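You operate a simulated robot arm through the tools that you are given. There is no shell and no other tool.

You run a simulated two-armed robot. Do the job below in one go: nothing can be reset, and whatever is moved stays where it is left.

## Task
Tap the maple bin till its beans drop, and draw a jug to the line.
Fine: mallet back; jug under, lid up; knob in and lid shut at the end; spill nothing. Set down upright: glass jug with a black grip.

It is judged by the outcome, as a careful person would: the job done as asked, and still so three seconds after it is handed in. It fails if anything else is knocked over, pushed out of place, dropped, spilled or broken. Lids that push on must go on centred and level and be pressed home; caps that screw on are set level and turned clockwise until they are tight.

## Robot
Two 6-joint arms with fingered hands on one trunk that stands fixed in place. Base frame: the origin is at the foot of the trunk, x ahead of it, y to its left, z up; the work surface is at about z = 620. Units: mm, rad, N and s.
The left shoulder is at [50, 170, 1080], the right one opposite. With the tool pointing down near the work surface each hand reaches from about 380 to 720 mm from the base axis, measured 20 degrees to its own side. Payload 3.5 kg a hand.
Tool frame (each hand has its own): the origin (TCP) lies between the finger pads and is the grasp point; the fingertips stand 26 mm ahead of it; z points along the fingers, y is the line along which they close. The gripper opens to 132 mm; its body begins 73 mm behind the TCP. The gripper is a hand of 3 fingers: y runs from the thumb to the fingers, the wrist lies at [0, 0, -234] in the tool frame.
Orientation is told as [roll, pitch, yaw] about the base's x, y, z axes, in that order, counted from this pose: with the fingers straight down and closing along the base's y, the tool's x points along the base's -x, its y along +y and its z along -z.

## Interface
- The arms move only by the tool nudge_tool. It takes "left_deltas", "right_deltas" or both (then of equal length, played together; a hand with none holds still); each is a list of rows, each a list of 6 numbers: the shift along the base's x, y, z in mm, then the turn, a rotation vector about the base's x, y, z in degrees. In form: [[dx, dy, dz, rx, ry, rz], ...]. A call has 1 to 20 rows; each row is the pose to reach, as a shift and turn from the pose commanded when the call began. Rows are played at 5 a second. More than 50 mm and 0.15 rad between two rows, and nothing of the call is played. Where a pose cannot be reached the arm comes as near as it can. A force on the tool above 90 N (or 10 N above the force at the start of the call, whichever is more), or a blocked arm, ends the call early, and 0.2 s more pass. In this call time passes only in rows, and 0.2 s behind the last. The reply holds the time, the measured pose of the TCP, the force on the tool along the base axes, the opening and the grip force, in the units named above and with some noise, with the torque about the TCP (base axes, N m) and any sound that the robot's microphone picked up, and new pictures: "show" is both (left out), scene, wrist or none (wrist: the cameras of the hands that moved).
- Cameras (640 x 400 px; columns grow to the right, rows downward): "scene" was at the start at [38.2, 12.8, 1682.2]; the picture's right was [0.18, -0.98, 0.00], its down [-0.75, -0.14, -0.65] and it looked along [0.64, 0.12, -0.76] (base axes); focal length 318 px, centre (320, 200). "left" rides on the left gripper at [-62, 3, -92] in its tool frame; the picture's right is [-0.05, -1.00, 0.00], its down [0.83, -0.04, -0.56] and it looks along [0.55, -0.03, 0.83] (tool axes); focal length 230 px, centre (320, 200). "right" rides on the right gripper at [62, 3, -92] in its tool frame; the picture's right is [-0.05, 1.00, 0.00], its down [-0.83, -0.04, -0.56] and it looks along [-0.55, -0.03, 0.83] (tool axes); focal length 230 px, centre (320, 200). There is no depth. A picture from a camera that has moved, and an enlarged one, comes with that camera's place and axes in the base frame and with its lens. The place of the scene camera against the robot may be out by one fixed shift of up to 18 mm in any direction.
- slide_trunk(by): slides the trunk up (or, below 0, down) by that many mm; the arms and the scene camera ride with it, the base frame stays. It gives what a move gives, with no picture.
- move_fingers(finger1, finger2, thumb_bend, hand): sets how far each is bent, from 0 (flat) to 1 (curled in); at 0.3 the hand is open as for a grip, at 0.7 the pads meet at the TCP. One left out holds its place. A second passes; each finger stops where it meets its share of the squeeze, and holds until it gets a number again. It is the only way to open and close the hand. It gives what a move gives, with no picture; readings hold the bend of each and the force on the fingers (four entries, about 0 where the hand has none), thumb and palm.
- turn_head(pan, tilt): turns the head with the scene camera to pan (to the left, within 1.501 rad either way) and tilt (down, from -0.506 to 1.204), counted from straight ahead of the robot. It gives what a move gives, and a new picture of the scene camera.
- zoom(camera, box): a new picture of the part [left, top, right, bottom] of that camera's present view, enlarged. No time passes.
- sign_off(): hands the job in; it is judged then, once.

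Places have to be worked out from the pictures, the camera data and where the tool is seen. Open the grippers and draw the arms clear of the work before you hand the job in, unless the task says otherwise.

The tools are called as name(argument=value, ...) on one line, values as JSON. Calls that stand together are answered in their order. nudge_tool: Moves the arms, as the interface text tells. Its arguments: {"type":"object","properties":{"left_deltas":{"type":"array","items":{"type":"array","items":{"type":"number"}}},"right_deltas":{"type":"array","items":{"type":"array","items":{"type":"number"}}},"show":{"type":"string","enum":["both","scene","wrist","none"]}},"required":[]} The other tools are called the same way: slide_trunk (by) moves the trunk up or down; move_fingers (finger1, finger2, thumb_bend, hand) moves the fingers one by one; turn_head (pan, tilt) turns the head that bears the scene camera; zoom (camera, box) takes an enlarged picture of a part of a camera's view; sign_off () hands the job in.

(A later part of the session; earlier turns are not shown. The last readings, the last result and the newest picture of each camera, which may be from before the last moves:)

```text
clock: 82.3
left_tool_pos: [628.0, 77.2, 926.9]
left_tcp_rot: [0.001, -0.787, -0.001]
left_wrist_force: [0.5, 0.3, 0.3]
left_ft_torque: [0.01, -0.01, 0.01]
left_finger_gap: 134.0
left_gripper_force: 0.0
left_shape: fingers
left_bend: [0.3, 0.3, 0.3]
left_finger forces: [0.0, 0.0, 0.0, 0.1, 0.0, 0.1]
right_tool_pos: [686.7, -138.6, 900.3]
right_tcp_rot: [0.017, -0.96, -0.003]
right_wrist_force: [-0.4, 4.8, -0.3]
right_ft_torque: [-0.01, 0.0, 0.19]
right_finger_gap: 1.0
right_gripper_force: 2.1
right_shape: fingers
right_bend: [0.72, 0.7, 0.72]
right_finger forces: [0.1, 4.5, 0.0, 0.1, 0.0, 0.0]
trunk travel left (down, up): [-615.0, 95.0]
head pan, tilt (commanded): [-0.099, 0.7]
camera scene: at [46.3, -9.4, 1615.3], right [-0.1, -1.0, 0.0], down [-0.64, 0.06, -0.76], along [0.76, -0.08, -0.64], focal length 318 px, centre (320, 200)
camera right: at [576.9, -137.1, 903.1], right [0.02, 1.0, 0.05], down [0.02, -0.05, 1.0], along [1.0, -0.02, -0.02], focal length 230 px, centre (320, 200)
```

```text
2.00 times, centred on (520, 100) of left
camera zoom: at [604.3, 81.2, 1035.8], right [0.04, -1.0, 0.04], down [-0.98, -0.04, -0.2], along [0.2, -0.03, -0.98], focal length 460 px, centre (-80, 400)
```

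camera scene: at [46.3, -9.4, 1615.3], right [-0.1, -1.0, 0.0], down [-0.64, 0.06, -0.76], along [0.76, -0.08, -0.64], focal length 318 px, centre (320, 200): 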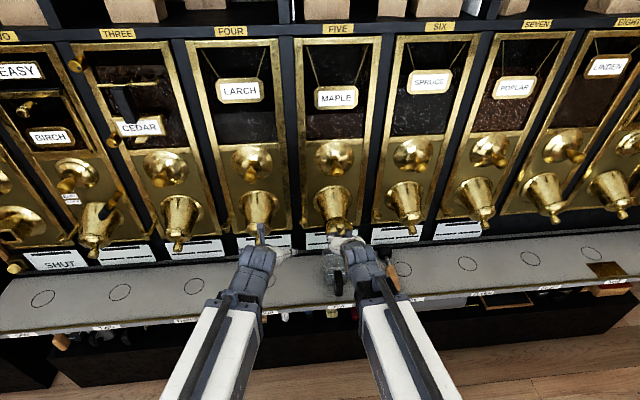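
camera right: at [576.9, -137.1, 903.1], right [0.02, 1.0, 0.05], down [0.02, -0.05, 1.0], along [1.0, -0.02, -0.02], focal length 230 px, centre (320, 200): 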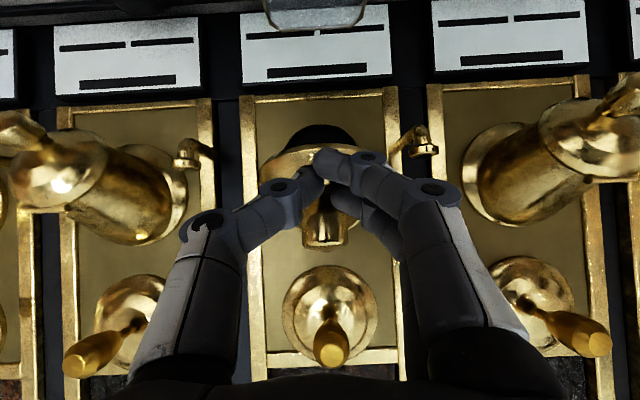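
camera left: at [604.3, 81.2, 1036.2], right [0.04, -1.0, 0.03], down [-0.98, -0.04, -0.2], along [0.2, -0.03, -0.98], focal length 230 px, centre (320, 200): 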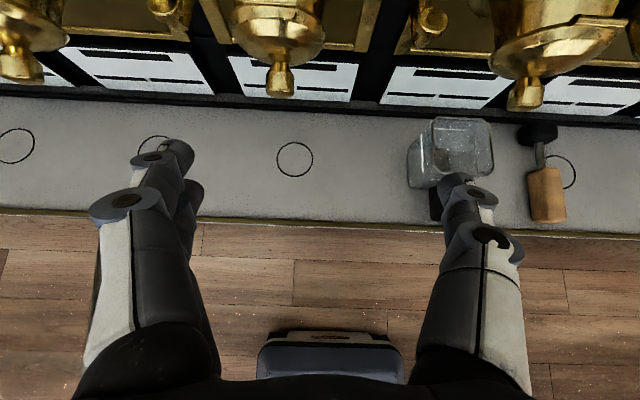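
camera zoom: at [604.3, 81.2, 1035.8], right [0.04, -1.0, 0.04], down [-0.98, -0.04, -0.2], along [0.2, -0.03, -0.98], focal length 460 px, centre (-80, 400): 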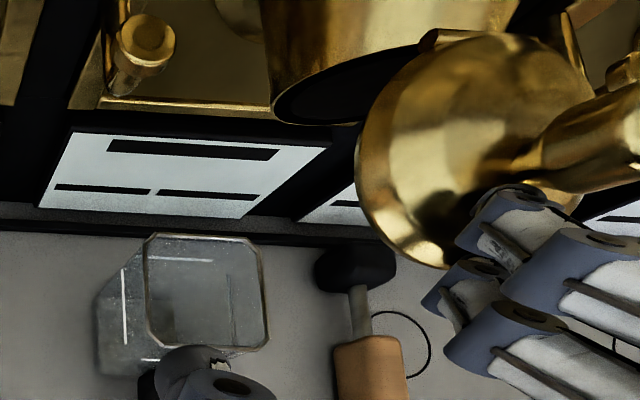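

The lid is up past horizontal with its knob standing upright and the outlet open; the fingers sit in front of the knob with almost no load. I'll back the hand off a little and see if the lid stays.

nudge_tool(right_deltas=[[-6, 0, 4, 0, 0, 0], [-14, 0, 10, 0, 0, 0], [-24, 0, 16, 0, 0, 0]], show="both")

zoom(camera="right", box=[220, 90, 420, 270])

```text
clock: 83.1
left_tool_pos: [627.2, 76.8, 926.8]
left_tcp_rot: [0.003, -0.788, -0.002]
left_wrist_force: [0.1, -0.3, 0.2]
left_ft_torque: [0.01, 0.02, -0.03]
left_finger_gap: 134.3
left_gripper_force: 0.1
left_shape: fingers
left_bend: [0.3, 0.3, 0.3]
left_finger forces: [0.0, 0.1, 0.1, 0.1, 0.0, 0.0]
right_tool_pos: [665.4, -139.8, 915.4]
right_tcp_rot: [0.018, -0.962, -0.003]
right_wrist_force: [-0.1, -0.4, 0.5]
right_ft_torque: [-0.01, 0.01, -0.03]
right_finger_gap: 0.9
right_gripper_force: 0.1
right_shape: fingers
right_bend: [0.72, 0.72, 0.72]
right_finger forces: [0.1, 0.0, 0.0, 0.0, 0.0, 0.0]
trunk travel left (down, up): [-615.0, 95.0]
head pan, tilt (commanded): [-0.099, 0.7]
camera scene: at [46.3, -9.9, 1615.3], right [-0.1, -0.99, 0.0], down [-0.64, 0.06, -0.76], along [0.76, -0.08, -0.64], focal length 318 px, centre (320, 200)
camera right: at [554.1, -137.0, 918.7], right [0.02, 1.0, 0.05], down [0.02, -0.05, 1.0], along [1.0, -0.02, -0.02], focal length 230 px, centre (320, 200)
```

scene: 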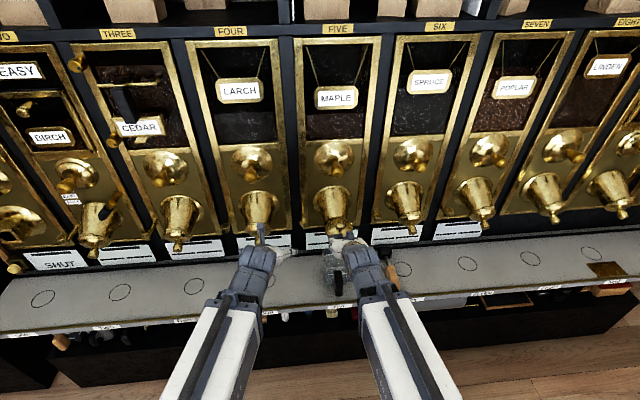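
right: 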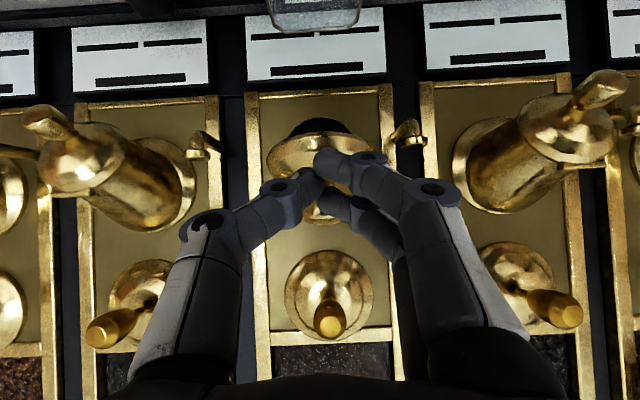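

```text
2.22 times, centred on (320, 180) of right
camera zoom: at [554.1, -137.0, 918.7], right [0.02, 1.0, 0.05], down [0.02, -0.05, 1.0], along [1.0, -0.02, -0.02], focal length 511 px, centre (320, 244)
```

zoom: 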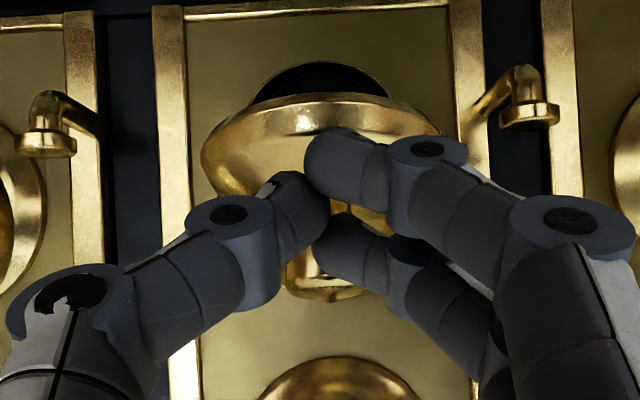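

The lid stays up on its own, hinge holding. I'd like it more fully open, so I'll use the closed fingertips under its front edge to raise it further, then withdraw.

nudge_tool(right_deltas=[[-25, 0, -10, 0, 0, 0], [-30, 0, -45, 0, 0, 0], [-5, 0, -62, 0, 0, 0], [22, 0, -62, 0, 0, 0], [33, 0, -45, 0, 0, 0], [38, 0, -22, 0, 0, 0], [40, 0, 0, 0, 0, 0], [40, 0, 8, 0, 0, 0]], show="both")

zoom(camera="right", box=[220, 90, 420, 270])

zoom(camera="scene", box=[300, 170, 380, 250])

```text
clock: 84.6
left_tool_pos: [630.0, 77.3, 926.3]
left_tcp_rot: [0.004, -0.787, 0.0]
left_wrist_force: [0.4, -0.4, 0.3]
left_ft_torque: [0.06, -0.01, 0.04]
left_finger_gap: 134.0
left_gripper_force: 0.0
left_shape: fingers
left_bend: [0.3, 0.3, 0.3]
left_finger forces: [0.0, 0.0, 0.0, 0.0, 0.0, 0.0]
right_tool_pos: [691.5, -142.2, 869.6]
right_tcp_rot: [0.005, -0.898, 0.01]
right_wrist_force: [-3.1, 0.2, -30.6]
right_ft_torque: [-0.64, 0.45, 0.03]
right_finger_gap: 0.9
right_gripper_force: 14.4
right_shape: fingers
right_bend: [0.72, 0.69, 0.72]
right_finger forces: [0.1, 29.4, 0.1, 0.1, 0.0, 0.0]
right hand out of reach, approached as far as the arm can: row 1, 2
trunk travel left (down, up): [-615.0, 95.0]
head pan, tilt (commanded): [-0.099, 0.7]
stopped in row 7 (right hand): the force on the tool passed its limit at 100 N (the readings are from after the stop); the commanded pose is now the measured one
camera scene: at [49.0, -10.0, 1615.1], right [-0.1, -1.0, 0.0], down [-0.64, 0.06, -0.76], along [0.76, -0.08, -0.65], focal length 318 px, centre (320, 200)
camera right: at [581.7, -139.0, 879.9], right [0.02, 1.0, 0.04], down [0.08, -0.04, 1.0], along [1.0, -0.02, -0.09], focal length 230 px, centre (320, 200)
```

scene: 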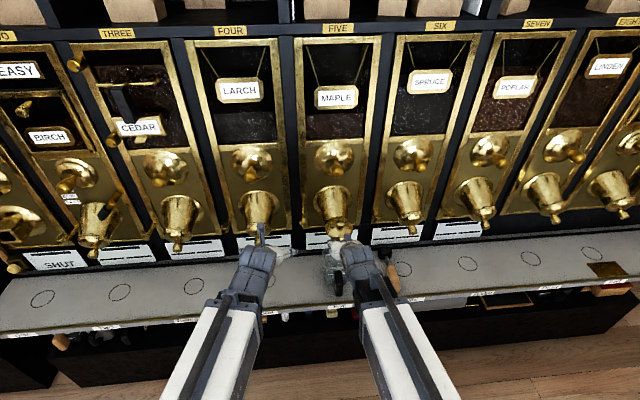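
right: 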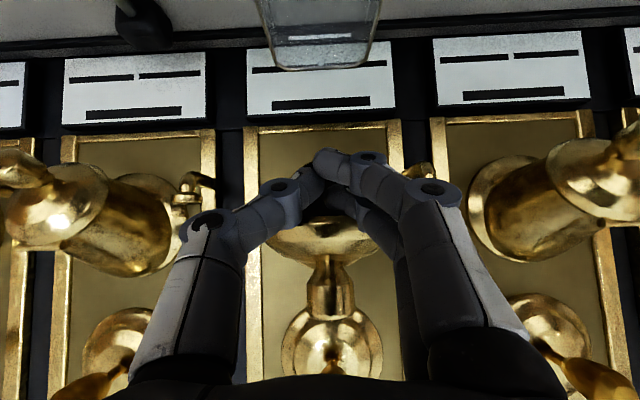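

```text
2.22 times, centred on (320, 180) of right
camera zoom: at [581.7, -139.0, 879.9], right [0.02, 1.0, 0.04], down [0.08, -0.04, 1.0], along [1.0, -0.02, -0.09], focal length 511 px, centre (320, 244)
```

zoom: 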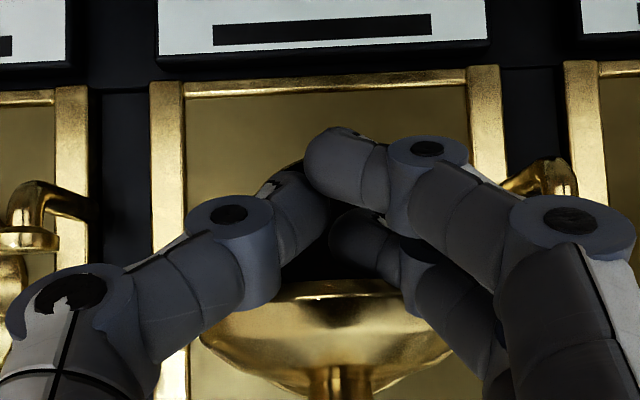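

```text
5.00 times, centred on (340, 210) of scene
camera zoom: at [49.0, -10.0, 1615.1], right [-0.1, -1.0, 0.0], down [-0.64, 0.06, -0.76], along [0.76, -0.08, -0.65], focal length 1588 px, centre (220, 150)
```

zoom: 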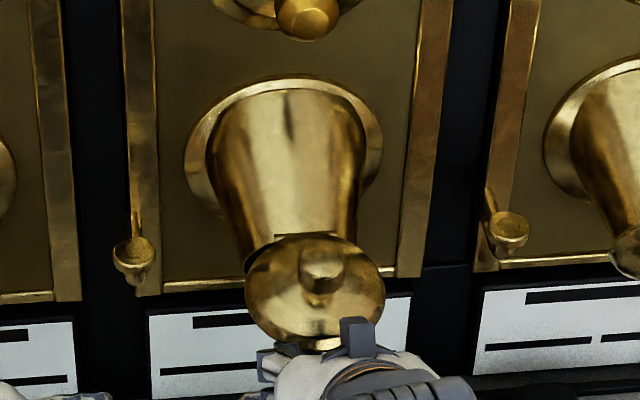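

The lid has reached its open stop (the push met >90 N there) – it's fully up. I'll ease off immediately and withdraw the right hand.

nudge_tool(right_deltas=[[0, 0, -10, 0, 0, 0], [-12, 0, -22, 0, 0, 0], [-30, -10, -25, 0, 0, 0], [-40, -45, -10, 0, 0, 0], [-40, -85, 15, 0, 0, 0], [-40, -120, 45, 0, 0, 0], [-35, -140, 80, 0, 0, 0]], show="both")

zoom(camera="scene", box=[280, 150, 400, 300])

```text
clock: 86.2
left_tool_pos: [626.8, 76.6, 926.6]
left_tcp_rot: [0.002, -0.787, 0.001]
left_wrist_force: [0.6, -0.1, 0.5]
left_ft_torque: [0.01, 0.02, 0.02]
left_finger_gap: 134.0
left_gripper_force: 0.0
left_shape: fingers
left_bend: [0.3, 0.3, 0.3]
left_finger forces: [0.0, 0.0, 0.0, 0.1, 0.0, 0.0]
right_tool_pos: [655.6, -279.4, 957.7]
right_tcp_rot: [0.006, -0.913, 0.005]
right_wrist_force: [-0.4, -0.1, -0.3]
right_ft_torque: [0.03, 0.01, 0.03]
right_finger_gap: 1.2
right_gripper_force: 0.1
right_shape: fingers
right_bend: [0.72, 0.72, 0.72]
right_finger forces: [0.1, 0.0, 0.0, 0.0, 0.1, 0.0]
trunk travel left (down, up): [-615.0, 95.0]
head pan, tilt (commanded): [-0.099, 0.7]
camera scene: at [46.2, -9.9, 1615.2], right [-0.1, -1.0, 0.0], down [-0.64, 0.06, -0.76], along [0.76, -0.08, -0.64], focal length 318 px, centre (320, 200)
camera right: at [544.8, -277.1, 966.9], right [0.02, 1.0, 0.04], down [0.07, -0.05, 1.0], along [1.0, -0.02, -0.07], focal length 230 px, centre (320, 200)
```

scene: 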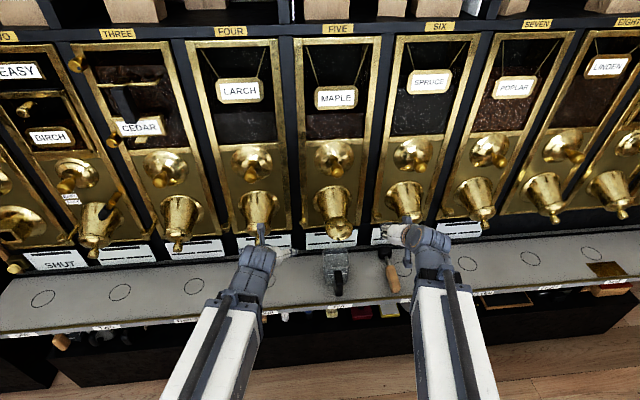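
right: 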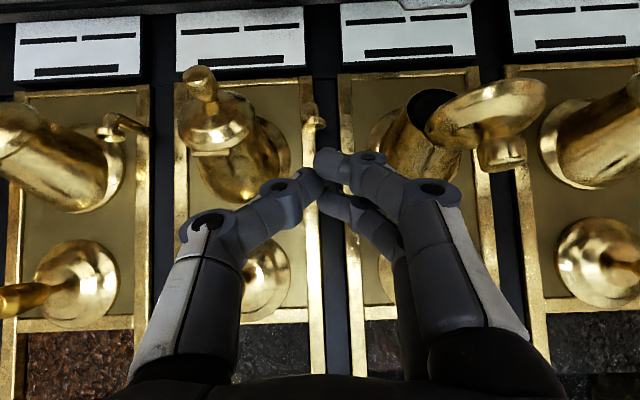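

```text
2.67 times, centred on (340, 225) of scene
camera zoom: at [46.2, -9.9, 1615.2], right [-0.1, -1.0, 0.0], down [-0.64, 0.06, -0.76], along [0.76, -0.08, -0.64], focal length 847 px, centre (267, 133)
```

zoom: 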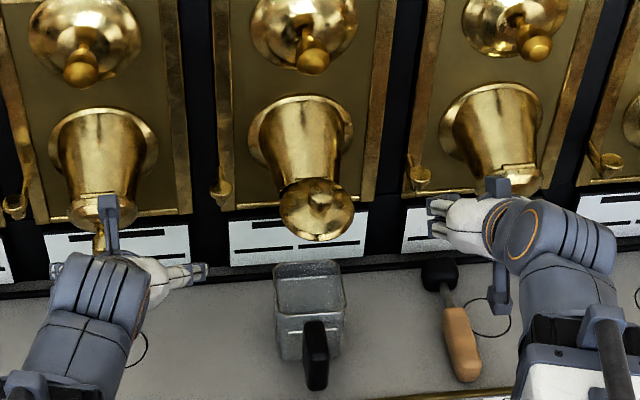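

The lid stands fully up like a tray and the outlet is open over the jug. Let me zoom on the outlet to judge where beans will fall relative to the jug.

zoom(camera="right", box=[360, 0, 560, 180])

zoom(camera="left", box=[380, 0, 640, 200])

```text
2.22 times, centred on (460, 90) of right
camera zoom: at [544.8, -277.1, 966.9], right [0.02, 1.0, 0.04], down [0.07, -0.05, 1.0], along [1.0, -0.02, -0.07], focal length 511 px, centre (9, 444)
```

zoom: 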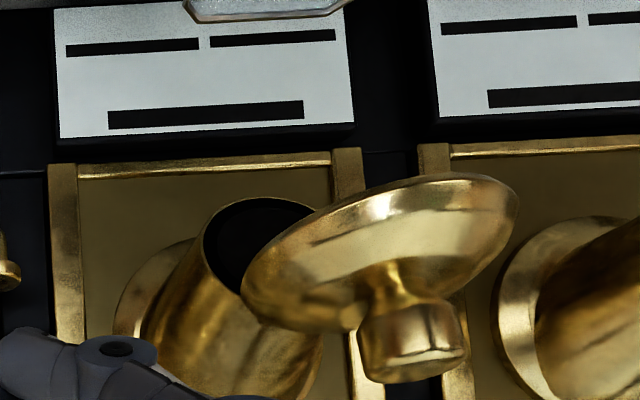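

```text
2.00 times, centred on (510, 100) of left
camera zoom: at [604.3, 80.9, 1035.9], right [0.04, -1.0, 0.03], down [-0.98, -0.04, -0.2], along [0.2, -0.03, -0.98], focal length 460 px, centre (-60, 400)
```

zoom: 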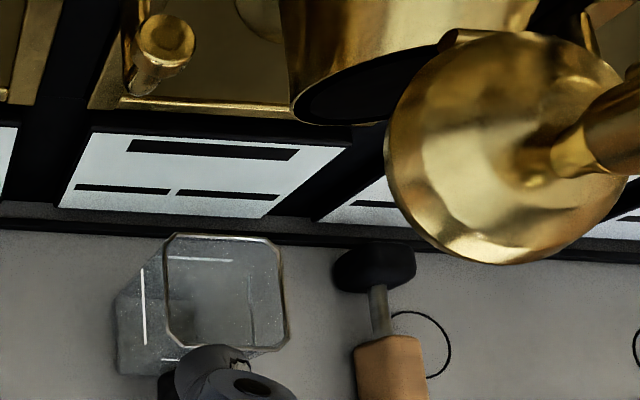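

The outlet's lower lip is near x≈805–815 and the jug (718–802 in x) sits under where the beans will arc. Now I'll bring the right hand up in front of the gate knob, fingers opened for it.

nudge_tool(right_deltas=[[0, 0, 35, 0, -2, 0], [0, 0, 70, 0, -4, 0], [0, 10, 105, 0, -6, 0], [5, 40, 125, 0, -7.7, 0], [15, 75, 138, 0, -7.7, 0], [25, 110, 138, 0, -7.7, 0], [40, 140, 138, 0, -7.7, 0]], show="both")

move_fingers(hand="right", finger1=0.4, finger2=0.4, thumb_bend=0.4)

zoom(camera="right", box=[0, 0, 640, 400])

```text
clock: 87.8
left_tool_pos: [627.9, 77.4, 927.1]
left_tcp_rot: [0.003, -0.787, -0.001]
left_wrist_force: [-0.7, 0.2, 0.3]
left_ft_torque: [0.02, 0.0, -0.02]
left_finger_gap: 134.3
left_gripper_force: 0.0
left_shape: fingers
left_bend: [0.3, 0.3, 0.3]
left_finger forces: [0.0, 0.0, 0.1, 0.0, 0.0, 0.0]
right_tool_pos: [698.7, -141.1, 1092.9]
right_tcp_rot: [0.004, -1.046, 0.01]
right_wrist_force: [1.1, 0.1, 0.3]
right_ft_torque: [0.01, 0.01, 0.01]
right_finger_gap: 0.9
right_gripper_force: 0.1
right_shape: fingers
right_bend: [0.72, 0.72, 0.72]
right_finger forces: [0.0, 0.0, 0.0, 0.0, 0.0, 0.1]
trunk travel left (down, up): [-615.0, 95.0]
head pan, tilt (commanded): [-0.099, 0.7]
camera scene: at [46.5, -9.7, 1615.3], right [-0.1, -0.99, 0.0], down [-0.64, 0.06, -0.76], along [0.76, -0.08, -0.64], focal length 318 px, centre (320, 200)
camera right: at [587.9, -139.6, 1087.1], right [0.01, 1.0, 0.05], down [-0.06, -0.05, 1.0], along [1.0, -0.02, 0.06], focal length 230 px, centre (320, 200)
```

scene: 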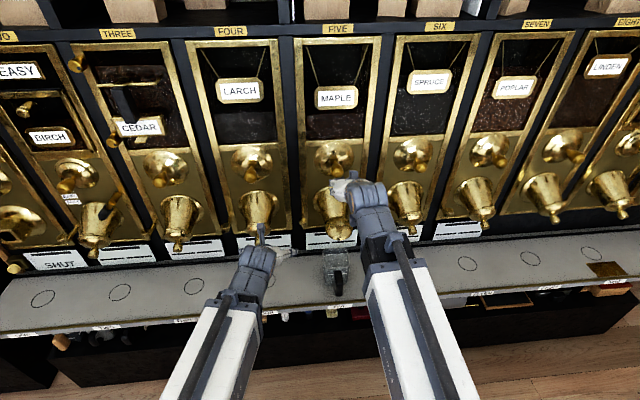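
right: 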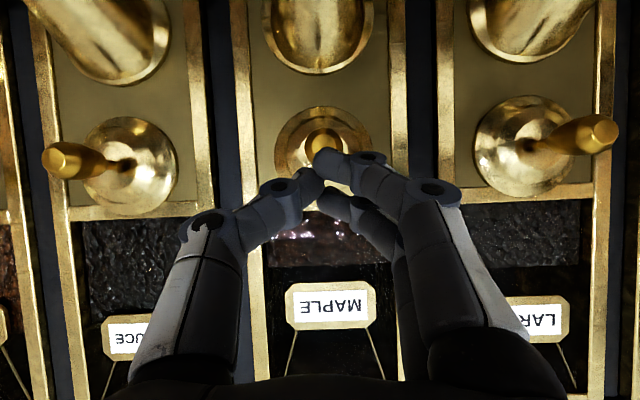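

```text
clock: 88.8
left_tool_pos: [627.4, 77.4, 926.4]
left_tcp_rot: [0.004, -0.786, -0.002]
left_wrist_force: [-0.8, 0.0, -0.6]
left_ft_torque: [-0.02, -0.04, 0.0]
left_finger_gap: 134.2
left_gripper_force: 0.0
left_shape: fingers
left_bend: [0.3, 0.3, 0.3]
left_finger forces: [0.0, 0.0, 0.1, 0.1, 0.0, 0.0]
right_tool_pos: [698.6, -142.1, 1093.8]
right_tcp_rot: [0.004, -1.045, 0.01]
right_wrist_force: [0.8, -0.4, -0.6]
right_ft_torque: [0.01, -0.01, -0.03]
right_finger_gap: 101.0
right_gripper_force: 0.1
right_shape: fingers
right_bend: [0.4, 0.4, 0.4]
right_finger forces: [0.0, 0.0, 0.0, 0.0, 0.0, 0.1]
trunk travel left (down, up): [-615.0, 95.0]
head pan, tilt (commanded): [-0.099, 0.7]
```

```text
1.00 times, centred on (320, 200) of right (not enlarged: the box is as wide or as high as the picture)
camera zoom: at [587.7, -139.9, 1087.1], right [0.01, 1.0, 0.05], down [-0.06, -0.05, 1.0], along [1.0, -0.02, 0.06], focal length 230 px, centre (320, 200)
```

zoom: 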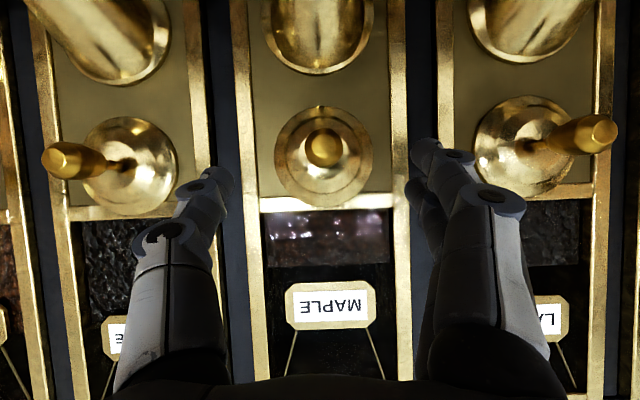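

The gate knob is straight ahead, axis at y≈−139, z≈1051, barrel x≈805–855. I'll move in so the pads straddle the barrel's rear half.

nudge_tool(right_deltas=[[30, 1, -8, 0, 0, 0], [60, 2, -16, 0, 0, 0], [90, 2, -25, 0, 0, 0], [112, 2, -32, 0, 0, 0], [127, 2, -36, 0, 0, 0]], show="both")

zoom(camera="right", box=[220, 60, 420, 260])

```text
clock: 90.0
left_tool_pos: [627.8, 75.6, 925.8]
left_tcp_rot: [0.003, -0.788, 0.0]
left_wrist_force: [0.3, 0.6, -0.6]
left_ft_torque: [0.0, 0.0, 0.0]
left_finger_gap: 134.3
left_gripper_force: 0.0
left_shape: fingers
left_bend: [0.3, 0.3, 0.3]
left_finger forces: [0.0, 0.0, 0.0, 0.0, 0.0, 0.0]
right_tool_pos: [825.1, -138.7, 1058.0]
right_tcp_rot: [0.005, -1.045, 0.008]
right_wrist_force: [0.1, -0.2, -0.9]
right_ft_torque: [0.0, -0.01, -0.01]
right_finger_gap: 100.7
right_gripper_force: 0.1
right_shape: fingers
right_bend: [0.4, 0.4, 0.4]
right_finger forces: [0.0, 0.1, 0.0, 0.0, 0.1, 0.0]
trunk travel left (down, up): [-615.0, 95.0]
head pan, tilt (commanded): [-0.099, 0.7]
camera scene: at [46.4, -9.8, 1615.3], right [-0.1, -1.0, 0.0], down [-0.64, 0.06, -0.76], along [0.76, -0.08, -0.64], focal length 318 px, centre (320, 200)
camera right: at [714.0, -136.8, 1050.8], right [0.01, 1.0, 0.05], down [-0.06, -0.05, 1.0], along [1.0, -0.02, 0.06], focal length 230 px, centre (320, 200)
```

scene: 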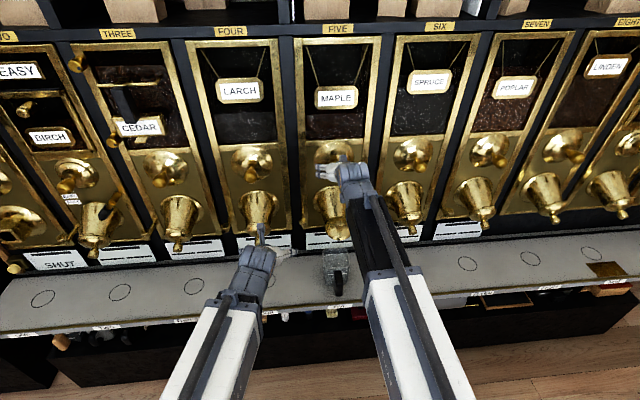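
right: 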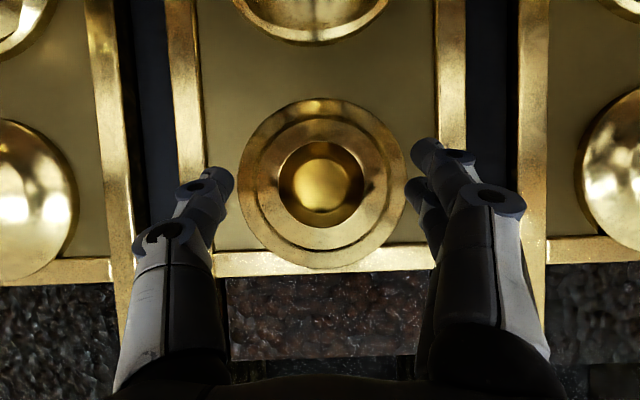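

```text
2.00 times, centred on (320, 160) of right
camera zoom: at [714.0, -136.8, 1050.8], right [0.01, 1.0, 0.05], down [-0.06, -0.05, 1.0], along [1.0, -0.02, 0.06], focal length 460 px, centre (320, 280)
```

zoom: 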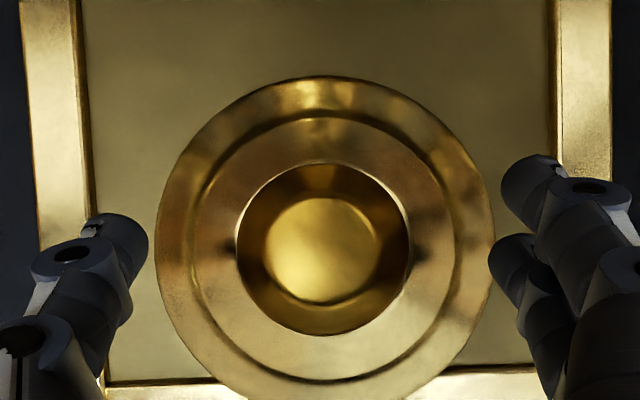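

The knob (≈37 mm, axis z≈1050, y≈−138) is centred between the pads. Closing in two stages.

move_fingers(hand="right", finger1=0.57, finger2=0.57, thumb_bend=0.57)

move_fingers(hand="right", finger1=0.72, finger2=0.72, thumb_bend=0.74)

zoom(camera="right", box=[220, 60, 420, 260])

```text
clock: 91.0
left_tool_pos: [628.2, 77.0, 927.1]
left_tcp_rot: [0.004, -0.787, -0.001]
left_wrist_force: [1.3, 0.0, 0.0]
left_ft_torque: [-0.02, 0.01, -0.01]
left_finger_gap: 134.1
left_gripper_force: 0.0
left_shape: fingers
left_bend: [0.3, 0.3, 0.3]
left_finger forces: [0.0, 0.1, 0.0, 0.0, 0.1, 0.1]
right_tool_pos: [824.8, -137.3, 1056.8]
right_tcp_rot: [0.003, -1.045, 0.009]
right_wrist_force: [-0.9, 0.1, -0.6]
right_ft_torque: [0.0, 0.01, -0.02]
right_finger_gap: 48.6
right_gripper_force: 0.0
right_shape: fingers
right_bend: [0.56, 0.56, 0.56]
right_finger forces: [0.0, 0.0, 0.1, 0.0, 0.1, 0.0]
trunk travel left (down, up): [-615.0, 95.0]
head pan, tilt (commanded): [-0.099, 0.7]
```

```text
clock: 92.0
left_tool_pos: [628.3, 76.9, 926.6]
left_tcp_rot: [0.004, -0.788, 0.0]
left_wrist_force: [0.0, -0.1, -0.7]
left_ft_torque: [0.01, -0.02, 0.0]
left_finger_gap: 134.2
left_gripper_force: 0.1
left_shape: fingers
left_bend: [0.3, 0.3, 0.3]
left_finger forces: [0.0, 0.0, 0.1, 0.0, 0.1, 0.0]
right_tool_pos: [824.9, -139.1, 1056.2]
right_tcp_rot: [0.002, -1.046, 0.008]
right_wrist_force: [-0.4, -0.7, -4.5]
right_ft_torque: [0.0, 0.08, -0.11]
right_finger_gap: 30.3
right_gripper_force: 18.6
right_shape: fingers
right_bend: [0.64, 0.63, 0.65]
right_finger forces: [9.0, 9.8, 0.0, 0.1, 18.2, 0.0]
trunk travel left (down, up): [-615.0, 95.0]
head pan, tilt (commanded): [-0.099, 0.7]
```

```text
2.00 times, centred on (320, 160) of right
camera zoom: at [713.9, -136.8, 1050.5], right [0.01, 1.0, 0.05], down [-0.06, -0.05, 1.0], along [1.0, -0.02, 0.06], focal length 460 px, centre (320, 280)
```

zoom: 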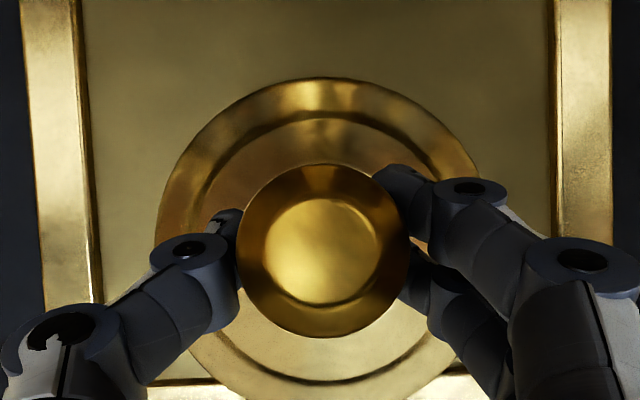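

A centred 18 N grip. Before drawing, I'll bring the left hand low and angled so its camera looks at the jug's side and fill line from a safe distance.

nudge_tool(left_deltas=[[0, -12, -16, -1.96, -5.4, -4.7], [0, -24, -33, -3.9, -10.8, -9.5], [0, -36, -50, -5.9, -16.2, -14.2], [0, -48, -66, -7.85, -21.5, -19], [0, -60, -83, -9.8, -26.9, -23.7], [-2, -73, -100, -11.8, -32.3, -28.4], [-5, -86, -116, -13.7, -37.7, -33.2], [-8, -98, -133, -15.7, -43.1, -37.9]], show="both")

```text
clock: 93.8
left_tool_pos: [618.7, -19.4, 793.6]
left_tcp_rot: [-3.06, -1.568, 2.363]
left_wrist_force: [0.0, -0.4, 0.2]
left_ft_torque: [0.02, -0.02, 0.03]
left_finger_gap: 134.2
left_gripper_force: 0.0
left_shape: fingers
left_bend: [0.3, 0.3, 0.3]
left_finger forces: [0.0, 0.0, 0.0, 0.0, 0.0, 0.0]
left hand out of reach, approached as far as the arm can: row 1, 2, 3, 4, 5
right_tool_pos: [825.1, -140.2, 1056.6]
right_tcp_rot: [0.005, -1.045, 0.009]
right_wrist_force: [0.3, 1.0, -7.0]
right_ft_torque: [0.0, 0.11, -0.1]
right_finger_gap: 30.6
right_gripper_force: 19.3
right_shape: fingers
right_bend: [0.64, 0.63, 0.65]
right_finger forces: [9.7, 9.8, 0.1, 0.1, 18.4, 0.1]
trunk travel left (down, up): [-615.0, 95.0]
head pan, tilt (commanded): [-0.099, 0.7]
camera scene: at [47.1, -9.9, 1615.2], right [-0.1, -1.0, 0.0], down [-0.64, 0.06, -0.76], along [0.76, -0.08, -0.64], focal length 318 px, centre (320, 200)
camera left: at [548.7, 42.3, 855.3], right [-0.64, -0.77, 0.05], down [-0.45, 0.32, -0.83], along [0.62, -0.56, -0.55], focal length 230 px, centre (320, 200)
```

scene: 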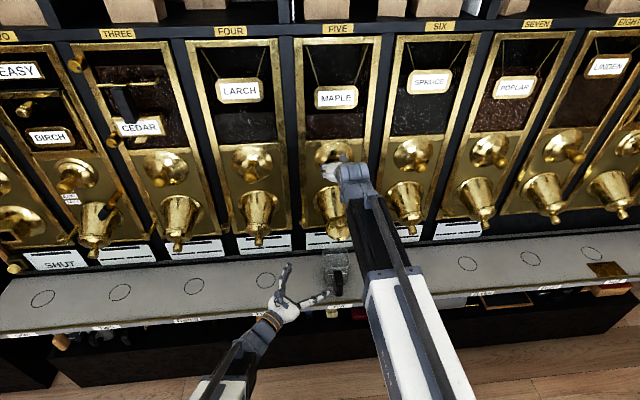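
left: 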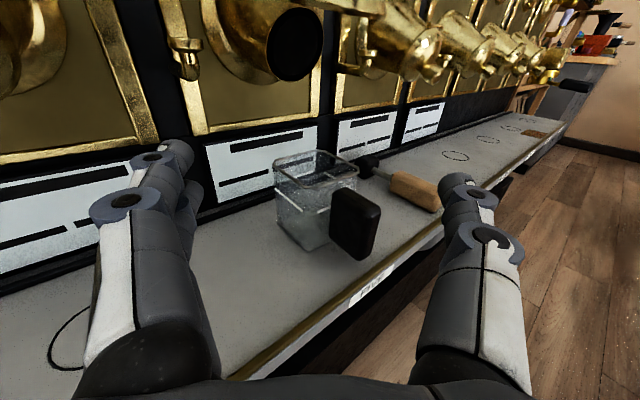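

A fine view: jug, fill line and open outlet all visible. Zooming for the baseline, and firming the right-hand grip on the gate knob.

zoom(camera="left", box=[250, 130, 390, 270])

zoom(camera="left", box=[160, 0, 400, 150])

move_fingers(hand="right", finger1=0.82, finger2=0.82, thumb_bend=0.84)

```text
2.86 times, centred on (320, 200) of left
camera zoom: at [548.7, 42.3, 855.3], right [-0.64, -0.77, 0.05], down [-0.45, 0.32, -0.83], along [0.62, -0.56, -0.55], focal length 657 px, centre (320, 200)
```

zoom: 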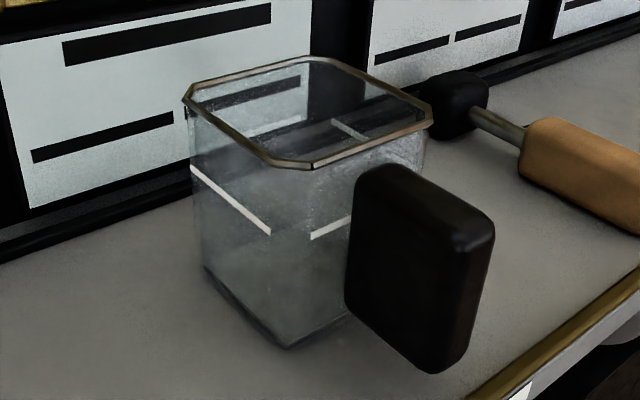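

```text
2.67 times, centred on (280, 75) of left
camera zoom: at [548.7, 42.3, 855.3], right [-0.64, -0.77, 0.05], down [-0.45, 0.32, -0.83], along [0.62, -0.56, -0.55], focal length 614 px, centre (427, 533)
```

zoom: 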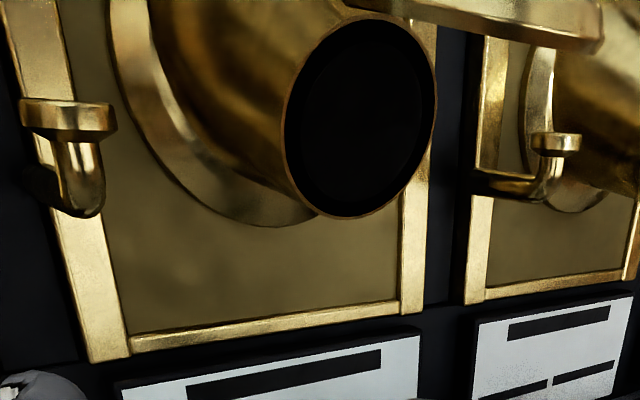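

```text
clock: 94.8
left_tool_pos: [618.8, -20.5, 793.4]
left_tcp_rot: [-2.819, -1.571, 2.123]
left_wrist_force: [-0.1, 0.1, -0.2]
left_ft_torque: [0.0, 0.0, -0.01]
left_finger_gap: 134.3
left_gripper_force: 0.1
left_shape: fingers
left_bend: [0.3, 0.3, 0.3]
left_finger forces: [0.0, 0.0, 0.0, 0.1, 0.0, 0.0]
right_tool_pos: [824.4, -141.0, 1055.6]
right_tcp_rot: [0.005, -1.045, 0.009]
right_wrist_force: [-0.3, -3.9, -7.8]
right_ft_torque: [0.06, 0.14, -0.07]
right_finger_gap: 29.2
right_gripper_force: 26.8
right_shape: fingers
right_bend: [0.64, 0.63, 0.65]
right_finger forces: [12.2, 11.1, 0.1, 0.0, 29.8, 0.0]
trunk travel left (down, up): [-615.0, 95.0]
head pan, tilt (commanded): [-0.099, 0.7]
```

Grip firm (≈27 N). The jug reads at x≈758, the circle at 763, and slow beans may fall toward the back, so I'll first nudge the jug ~8 mm back with the left hand's closed fingertips on the end of its grip.

move_fingers(hand="left", finger1=0.7, finger2=0.7, thumb_bend=0.7)

nudge_tool(left_deltas=[[-3, -16, -5, 1.5, 4.1, 5.6], [-8, -33, -12, 3.0, 8.2, 11.1], [-13, -50, -22, 4.5, 12.3, 16.7], [-17, -67, -35, 6.0, 16.4, 22.3], [-19, -84, -48, 7.5, 20.5, 27.9], [-19, -100, -61, 9.0, 24.6, 33.4], [-19, -116.5, -73, 10.5, 28.7, 39.0]], show="both")

```text
clock: 95.8
left_tool_pos: [617.9, -21.1, 794.5]
left_tcp_rot: [-2.742, -1.573, 2.046]
left_wrist_force: [0.2, -0.7, -1.6]
left_ft_torque: [-0.01, -0.02, -0.02]
left_finger_gap: 6.2
left_gripper_force: 0.1
left_shape: fingers
left_bend: [0.7, 0.7, 0.7]
left_finger forces: [0.0, 0.1, 0.0, 0.0, 0.0, 0.0]
right_tool_pos: [824.3, -139.4, 1056.9]
right_tcp_rot: [0.006, -1.046, 0.007]
right_wrist_force: [-0.9, -4.9, -9.4]
right_ft_torque: [0.05, 0.17, -0.09]
right_finger_gap: 29.6
right_gripper_force: 26.1
right_shape: fingers
right_bend: [0.64, 0.63, 0.65]
right_finger forces: [12.0, 10.7, 0.0, 0.0, 29.9, 0.0]
trunk travel left (down, up): [-615.0, 95.0]
head pan, tilt (commanded): [-0.099, 0.7]
```

```text
clock: 97.4
left_tool_pos: [597.2, -133.0, 714.1]
left_tcp_rot: [0.208, -0.993, -0.237]
left_wrist_force: [3.1, -1.0, 5.1]
left_ft_torque: [-0.02, 0.51, 0.05]
left_finger_gap: 5.6
left_gripper_force: 0.0
left_shape: fingers
left_bend: [0.7, 0.7, 0.7]
left_finger forces: [0.0, 0.1, 0.1, 0.0, 0.0, 0.0]
left hand out of reach, approached as far as the arm can: row 3, 4, 5, 6
right_tool_pos: [824.6, -139.5, 1055.7]
right_tcp_rot: [0.007, -1.045, 0.007]
right_wrist_force: [0.5, -6.1, -10.6]
right_ft_torque: [0.03, 0.2, -0.15]
right_finger_gap: 29.2
right_gripper_force: 26.7
right_shape: fingers
right_bend: [0.64, 0.63, 0.65]
right_finger forces: [12.5, 10.9, 0.0, 0.1, 30.4, 0.0]
trunk travel left (down, up): [-615.0, 95.0]
head pan, tilt (commanded): [-0.099, 0.7]
camera scene: at [46.8, -12.6, 1615.2], right [-0.1, -1.0, 0.0], down [-0.64, 0.06, -0.76], along [0.76, -0.07, -0.64], focal length 318 px, centre (320, 200)
camera left: at [550.9, -138.6, 815.8], right [-0.03, -1.0, -0.07], down [-0.91, 0.06, -0.4], along [0.41, 0.05, -0.91], focal length 230 px, centre (320, 200)
```

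scene: 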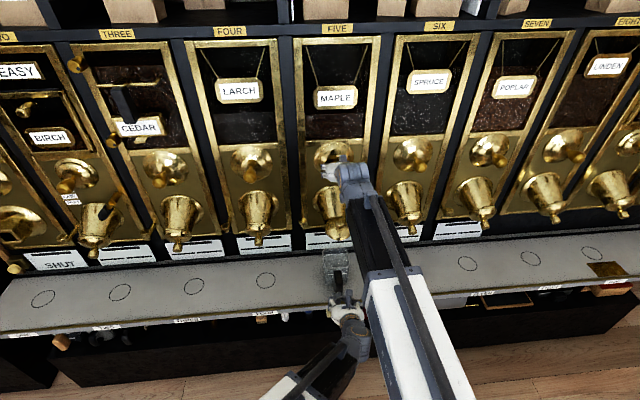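
left: 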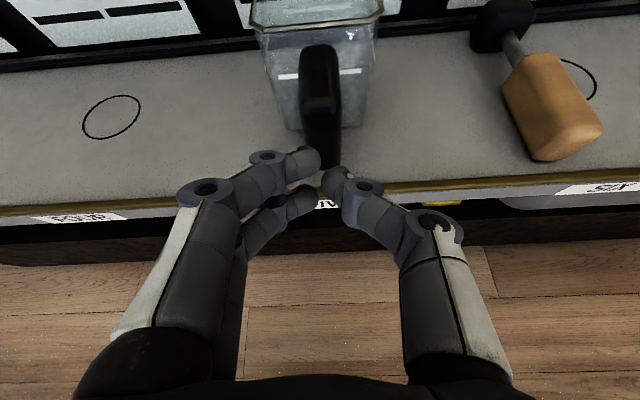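

The left hand reads a small force; checking whether it's still settling or touching something.

nudge_tool(left_deltas=[[0, 0, 0, 0, 0, 0], [0, 0, 0, 0, 0, 0]], show="scene")

zoom(camera="scene", box=[240, 230, 440, 400])

```text
clock: 98.0
left_tool_pos: [600.3, -135.3, 723.1]
left_tcp_rot: [0.005, -1.05, -0.004]
left_wrist_force: [0.1, -0.4, 1.2]
left_ft_torque: [-0.02, -0.02, -0.02]
left_finger_gap: 5.8
left_gripper_force: 0.0
left_shape: fingers
left_bend: [0.7, 0.7, 0.7]
left_finger forces: [0.0, 0.1, 0.0, 0.1, 0.0, 0.0]
right_tool_pos: [825.9, -139.9, 1057.7]
right_tcp_rot: [0.005, -1.045, 0.007]
right_wrist_force: [0.2, -3.9, -9.6]
right_ft_torque: [0.04, 0.21, -0.13]
right_finger_gap: 29.3
right_gripper_force: 26.5
right_shape: fingers
right_bend: [0.65, 0.63, 0.65]
right_finger forces: [12.8, 11.4, 0.1, 0.1, 29.2, 0.1]
trunk travel left (down, up): [-615.0, 95.0]
head pan, tilt (commanded): [-0.099, 0.7]
camera scene: at [47.6, -10.7, 1615.2], right [-0.1, -0.99, 0.0], down [-0.64, 0.06, -0.76], along [0.76, -0.08, -0.64], focal length 318 px, centre (320, 200)
```

scene: 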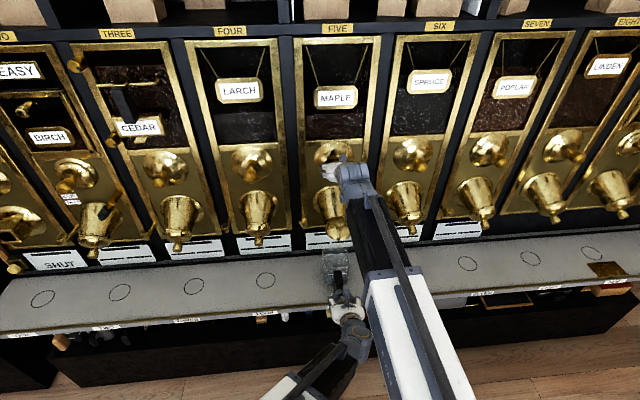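

```text
2.35 times, centred on (340, 315) of scene
camera zoom: at [47.6, -10.7, 1615.2], right [-0.1, -0.99, 0.0], down [-0.64, 0.06, -0.76], along [0.76, -0.08, -0.64], focal length 747 px, centre (273, -71)
```

zoom: 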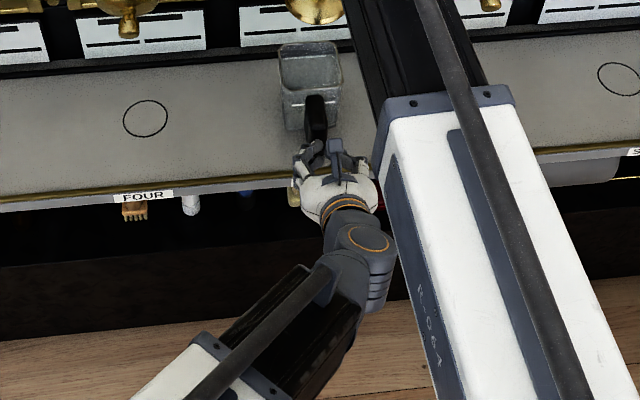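

Settled with no contact. Lowering the closed fingertips to mid-grip height, then easing forward.

nudge_tool(left_deltas=[[0, -2, -12, 0, 0, 0], [0, -2, -26, 0, 0, 0], [10, -2, -26, 0, 0, 0], [20, -2, -26, 0, 0, 0]], show="wrist")

```text
clock: 99.0
left_tool_pos: [620.5, -139.6, 694.7]
left_tcp_rot: [0.004, -1.049, -0.003]
left_wrist_force: [-0.5, 0.2, -0.3]
left_ft_torque: [0.01, -0.01, -0.02]
left_finger_gap: 5.3
left_gripper_force: 0.1
left_shape: fingers
left_bend: [0.7, 0.7, 0.7]
left_finger forces: [0.1, 0.0, 0.0, 0.0, 0.1, 0.1]
right_tool_pos: [824.8, -139.3, 1057.4]
right_tcp_rot: [0.006, -1.045, 0.008]
right_wrist_force: [-0.1, -4.2, -9.9]
right_ft_torque: [0.03, 0.19, -0.09]
right_finger_gap: 29.3
right_gripper_force: 26.8
right_shape: fingers
right_bend: [0.65, 0.63, 0.65]
right_finger forces: [13.0, 11.4, 0.0, 0.0, 29.1, 0.0]
trunk travel left (down, up): [-615.0, 95.0]
head pan, tilt (commanded): [-0.099, 0.7]
camera left: at [570.6, -135.9, 794.0], right [0.03, -1.0, 0.04], down [-0.9, -0.04, -0.44], along [0.44, -0.03, -0.9], focal length 230 px, centre (320, 200)
```

left: 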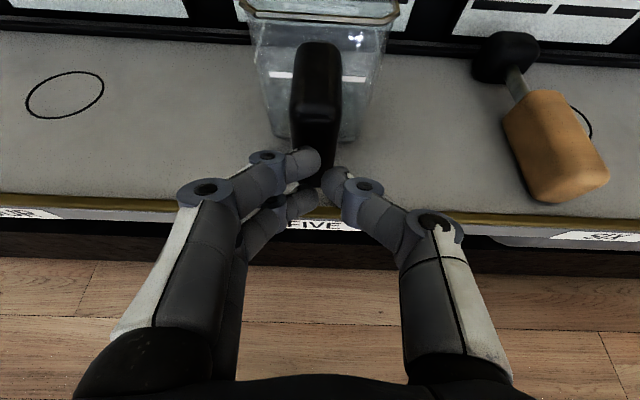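

About 11 mm from the grip's end face. Pushing slowly ~19 mm in total.

nudge_tool(left_deltas=[[6, 1, 0, 0, 0, 0], [10, 1, 0, 0, 0, 0], [13, 1, 0, 0, 0, 0], [16, 1, 0, 0, 0, 0], [18, 1, 0, 0, 0, 0]], show="wrist")

```text
clock: 100.2
left_tool_pos: [638.9, -139.0, 694.3]
left_tcp_rot: [0.004, -1.049, -0.001]
left_wrist_force: [-0.3, 0.3, 0.9]
left_ft_torque: [0.0, 0.02, -0.01]
left_finger_gap: 5.1
left_gripper_force: 0.3
left_shape: fingers
left_bend: [0.7, 0.7, 0.7]
left_finger forces: [1.4, 0.1, 0.1, 0.1, 0.1, 0.0]
right_tool_pos: [824.9, -138.8, 1055.9]
right_tcp_rot: [0.005, -1.045, 0.008]
right_wrist_force: [0.2, -4.9, -11.4]
right_ft_torque: [0.04, 0.21, -0.15]
right_finger_gap: 29.4
right_gripper_force: 26.3
right_shape: fingers
right_bend: [0.65, 0.63, 0.65]
right_finger forces: [13.2, 11.3, 0.1, 0.0, 29.0, 0.1]
trunk travel left (down, up): [-615.0, 95.0]
head pan, tilt (commanded): [-0.099, 0.7]
camera left: at [588.7, -135.4, 793.5], right [0.03, -1.0, 0.04], down [-0.9, -0.04, -0.44], along [0.44, -0.03, -0.9], focal length 230 px, centre (320, 200)
```

left: 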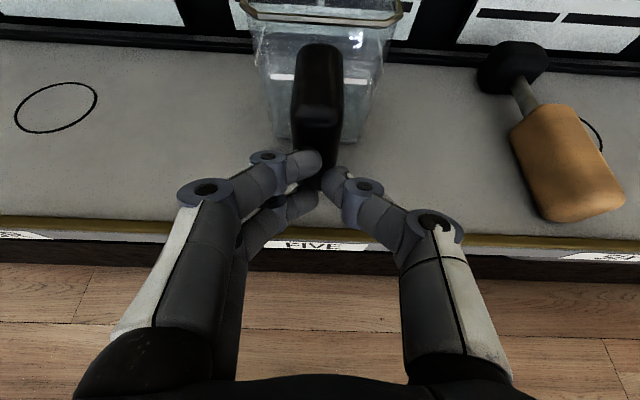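

Contact came earlier than I reckoned, so the jug moved more than planned. I'll back off and return to the viewing pose to measure where it stands.

nudge_tool(left_deltas=[[-15, 0, 0, 0, 0, 0], [-35, 0, 8, 0, 0, 0], [-38, 15, 22, -1.5, -4.1, -5.6], [-38, 32, 35, -3.0, -8.2, -11.1], [-36, 49, 48, -4.5, -12.3, -16.7], [-33, 66, 62, -6.0, -16.4, -22.3], [-29, 84, 76, -7.5, -20.5, -27.9], [-24, 101, 88, -9.0, -24.6, -33.4], [-20, 118, 99, -10.5, -28.7, -39.0], [-20, 118, 99, -10.5, -28.7, -39.0]], show="wrist")

zoom(camera="left", box=[250, 130, 390, 270])

```text
clock: 102.4
left_tool_pos: [617.7, -21.3, 792.2]
left_tcp_rot: [-2.392, -1.569, 1.693]
left_wrist_force: [0.5, -0.5, 0.1]
left_ft_torque: [0.0, 0.03, 0.0]
left_finger_gap: 5.5
left_gripper_force: 0.0
left_shape: fingers
left_bend: [0.7, 0.7, 0.7]
left_finger forces: [0.0, 0.0, 0.0, 0.0, 0.0, 0.1]
right_tool_pos: [826.1, -139.9, 1055.7]
right_tcp_rot: [0.005, -1.045, 0.008]
right_wrist_force: [-0.7, -4.8, -11.0]
right_ft_torque: [0.02, 0.2, -0.17]
right_finger_gap: 29.6
right_gripper_force: 27.0
right_shape: fingers
right_bend: [0.65, 0.63, 0.65]
right_finger forces: [13.3, 11.4, 0.0, 0.0, 29.2, 0.1]
trunk travel left (down, up): [-615.0, 95.0]
head pan, tilt (commanded): [-0.099, 0.7]
camera left: at [547.3, 41.2, 854.1], right [-0.64, -0.77, 0.05], down [-0.45, 0.32, -0.83], along [0.62, -0.56, -0.55], focal length 230 px, centre (320, 200)
```

left: 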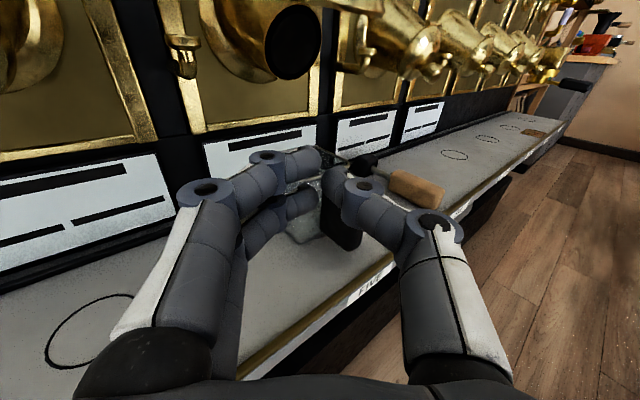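

```text
2.86 times, centred on (320, 200) of left
camera zoom: at [547.3, 41.2, 854.1], right [-0.64, -0.77, 0.05], down [-0.45, 0.32, -0.83], along [0.62, -0.56, -0.55], focal length 657 px, centre (320, 200)
```

zoom: 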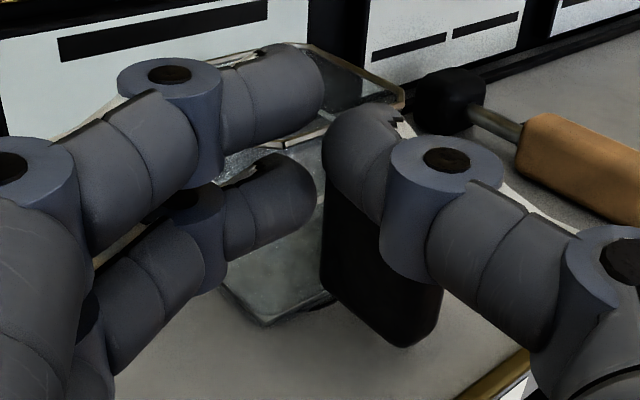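

Opening the left fingers so they don't block its camera, then measuring the jug.

move_fingers(hand="left", finger1=0.25, finger2=0.25, thumb_bend=0.25)

zoom(camera="left", box=[250, 130, 390, 270])

zoom(camera="left", box=[200, 0, 440, 260])

```text
clock: 103.4
left_tool_pos: [617.0, -22.1, 792.5]
left_tcp_rot: [-2.544, -1.57, 1.846]
left_wrist_force: [0.3, 0.0, -0.1]
left_ft_torque: [0.0, -0.01, 0.02]
left_finger_gap: 144.5
left_gripper_force: 0.1
left_shape: fingers
left_bend: [0.25, 0.25, 0.25]
left_finger forces: [0.1, 0.0, 0.0, 0.0, 0.1, 0.0]
right_tool_pos: [824.9, -139.3, 1055.9]
right_tcp_rot: [0.006, -1.045, 0.01]
right_wrist_force: [0.1, -5.3, -10.9]
right_ft_torque: [0.02, 0.2, -0.22]
right_finger_gap: 29.4
right_gripper_force: 27.4
right_shape: fingers
right_bend: [0.65, 0.63, 0.65]
right_finger forces: [13.3, 11.4, 0.0, 0.0, 29.2, 0.0]
trunk travel left (down, up): [-615.0, 95.0]
head pan, tilt (commanded): [-0.099, 0.7]
```

```text
2.86 times, centred on (320, 200) of left
camera zoom: at [547.3, 40.9, 854.1], right [-0.64, -0.77, 0.05], down [-0.45, 0.32, -0.83], along [0.62, -0.56, -0.55], focal length 657 px, centre (320, 200)
```

zoom: 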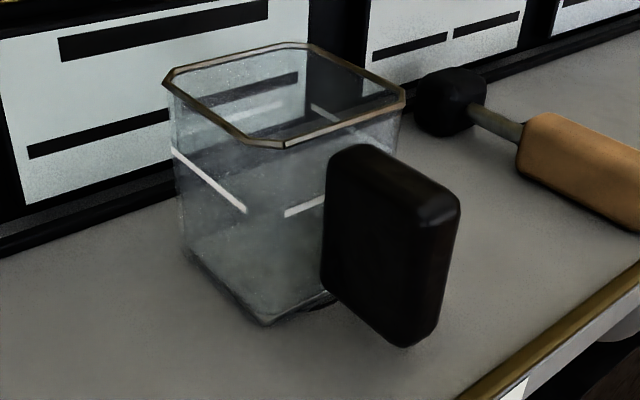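

```text
1.54 times, centred on (320, 130) of left
camera zoom: at [547.3, 40.9, 854.1], right [-0.64, -0.77, 0.05], down [-0.45, 0.32, -0.83], along [0.62, -0.56, -0.55], focal length 354 px, centre (320, 308)
```

zoom: 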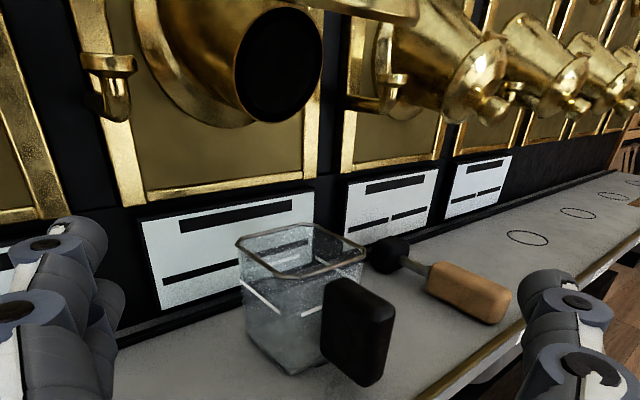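

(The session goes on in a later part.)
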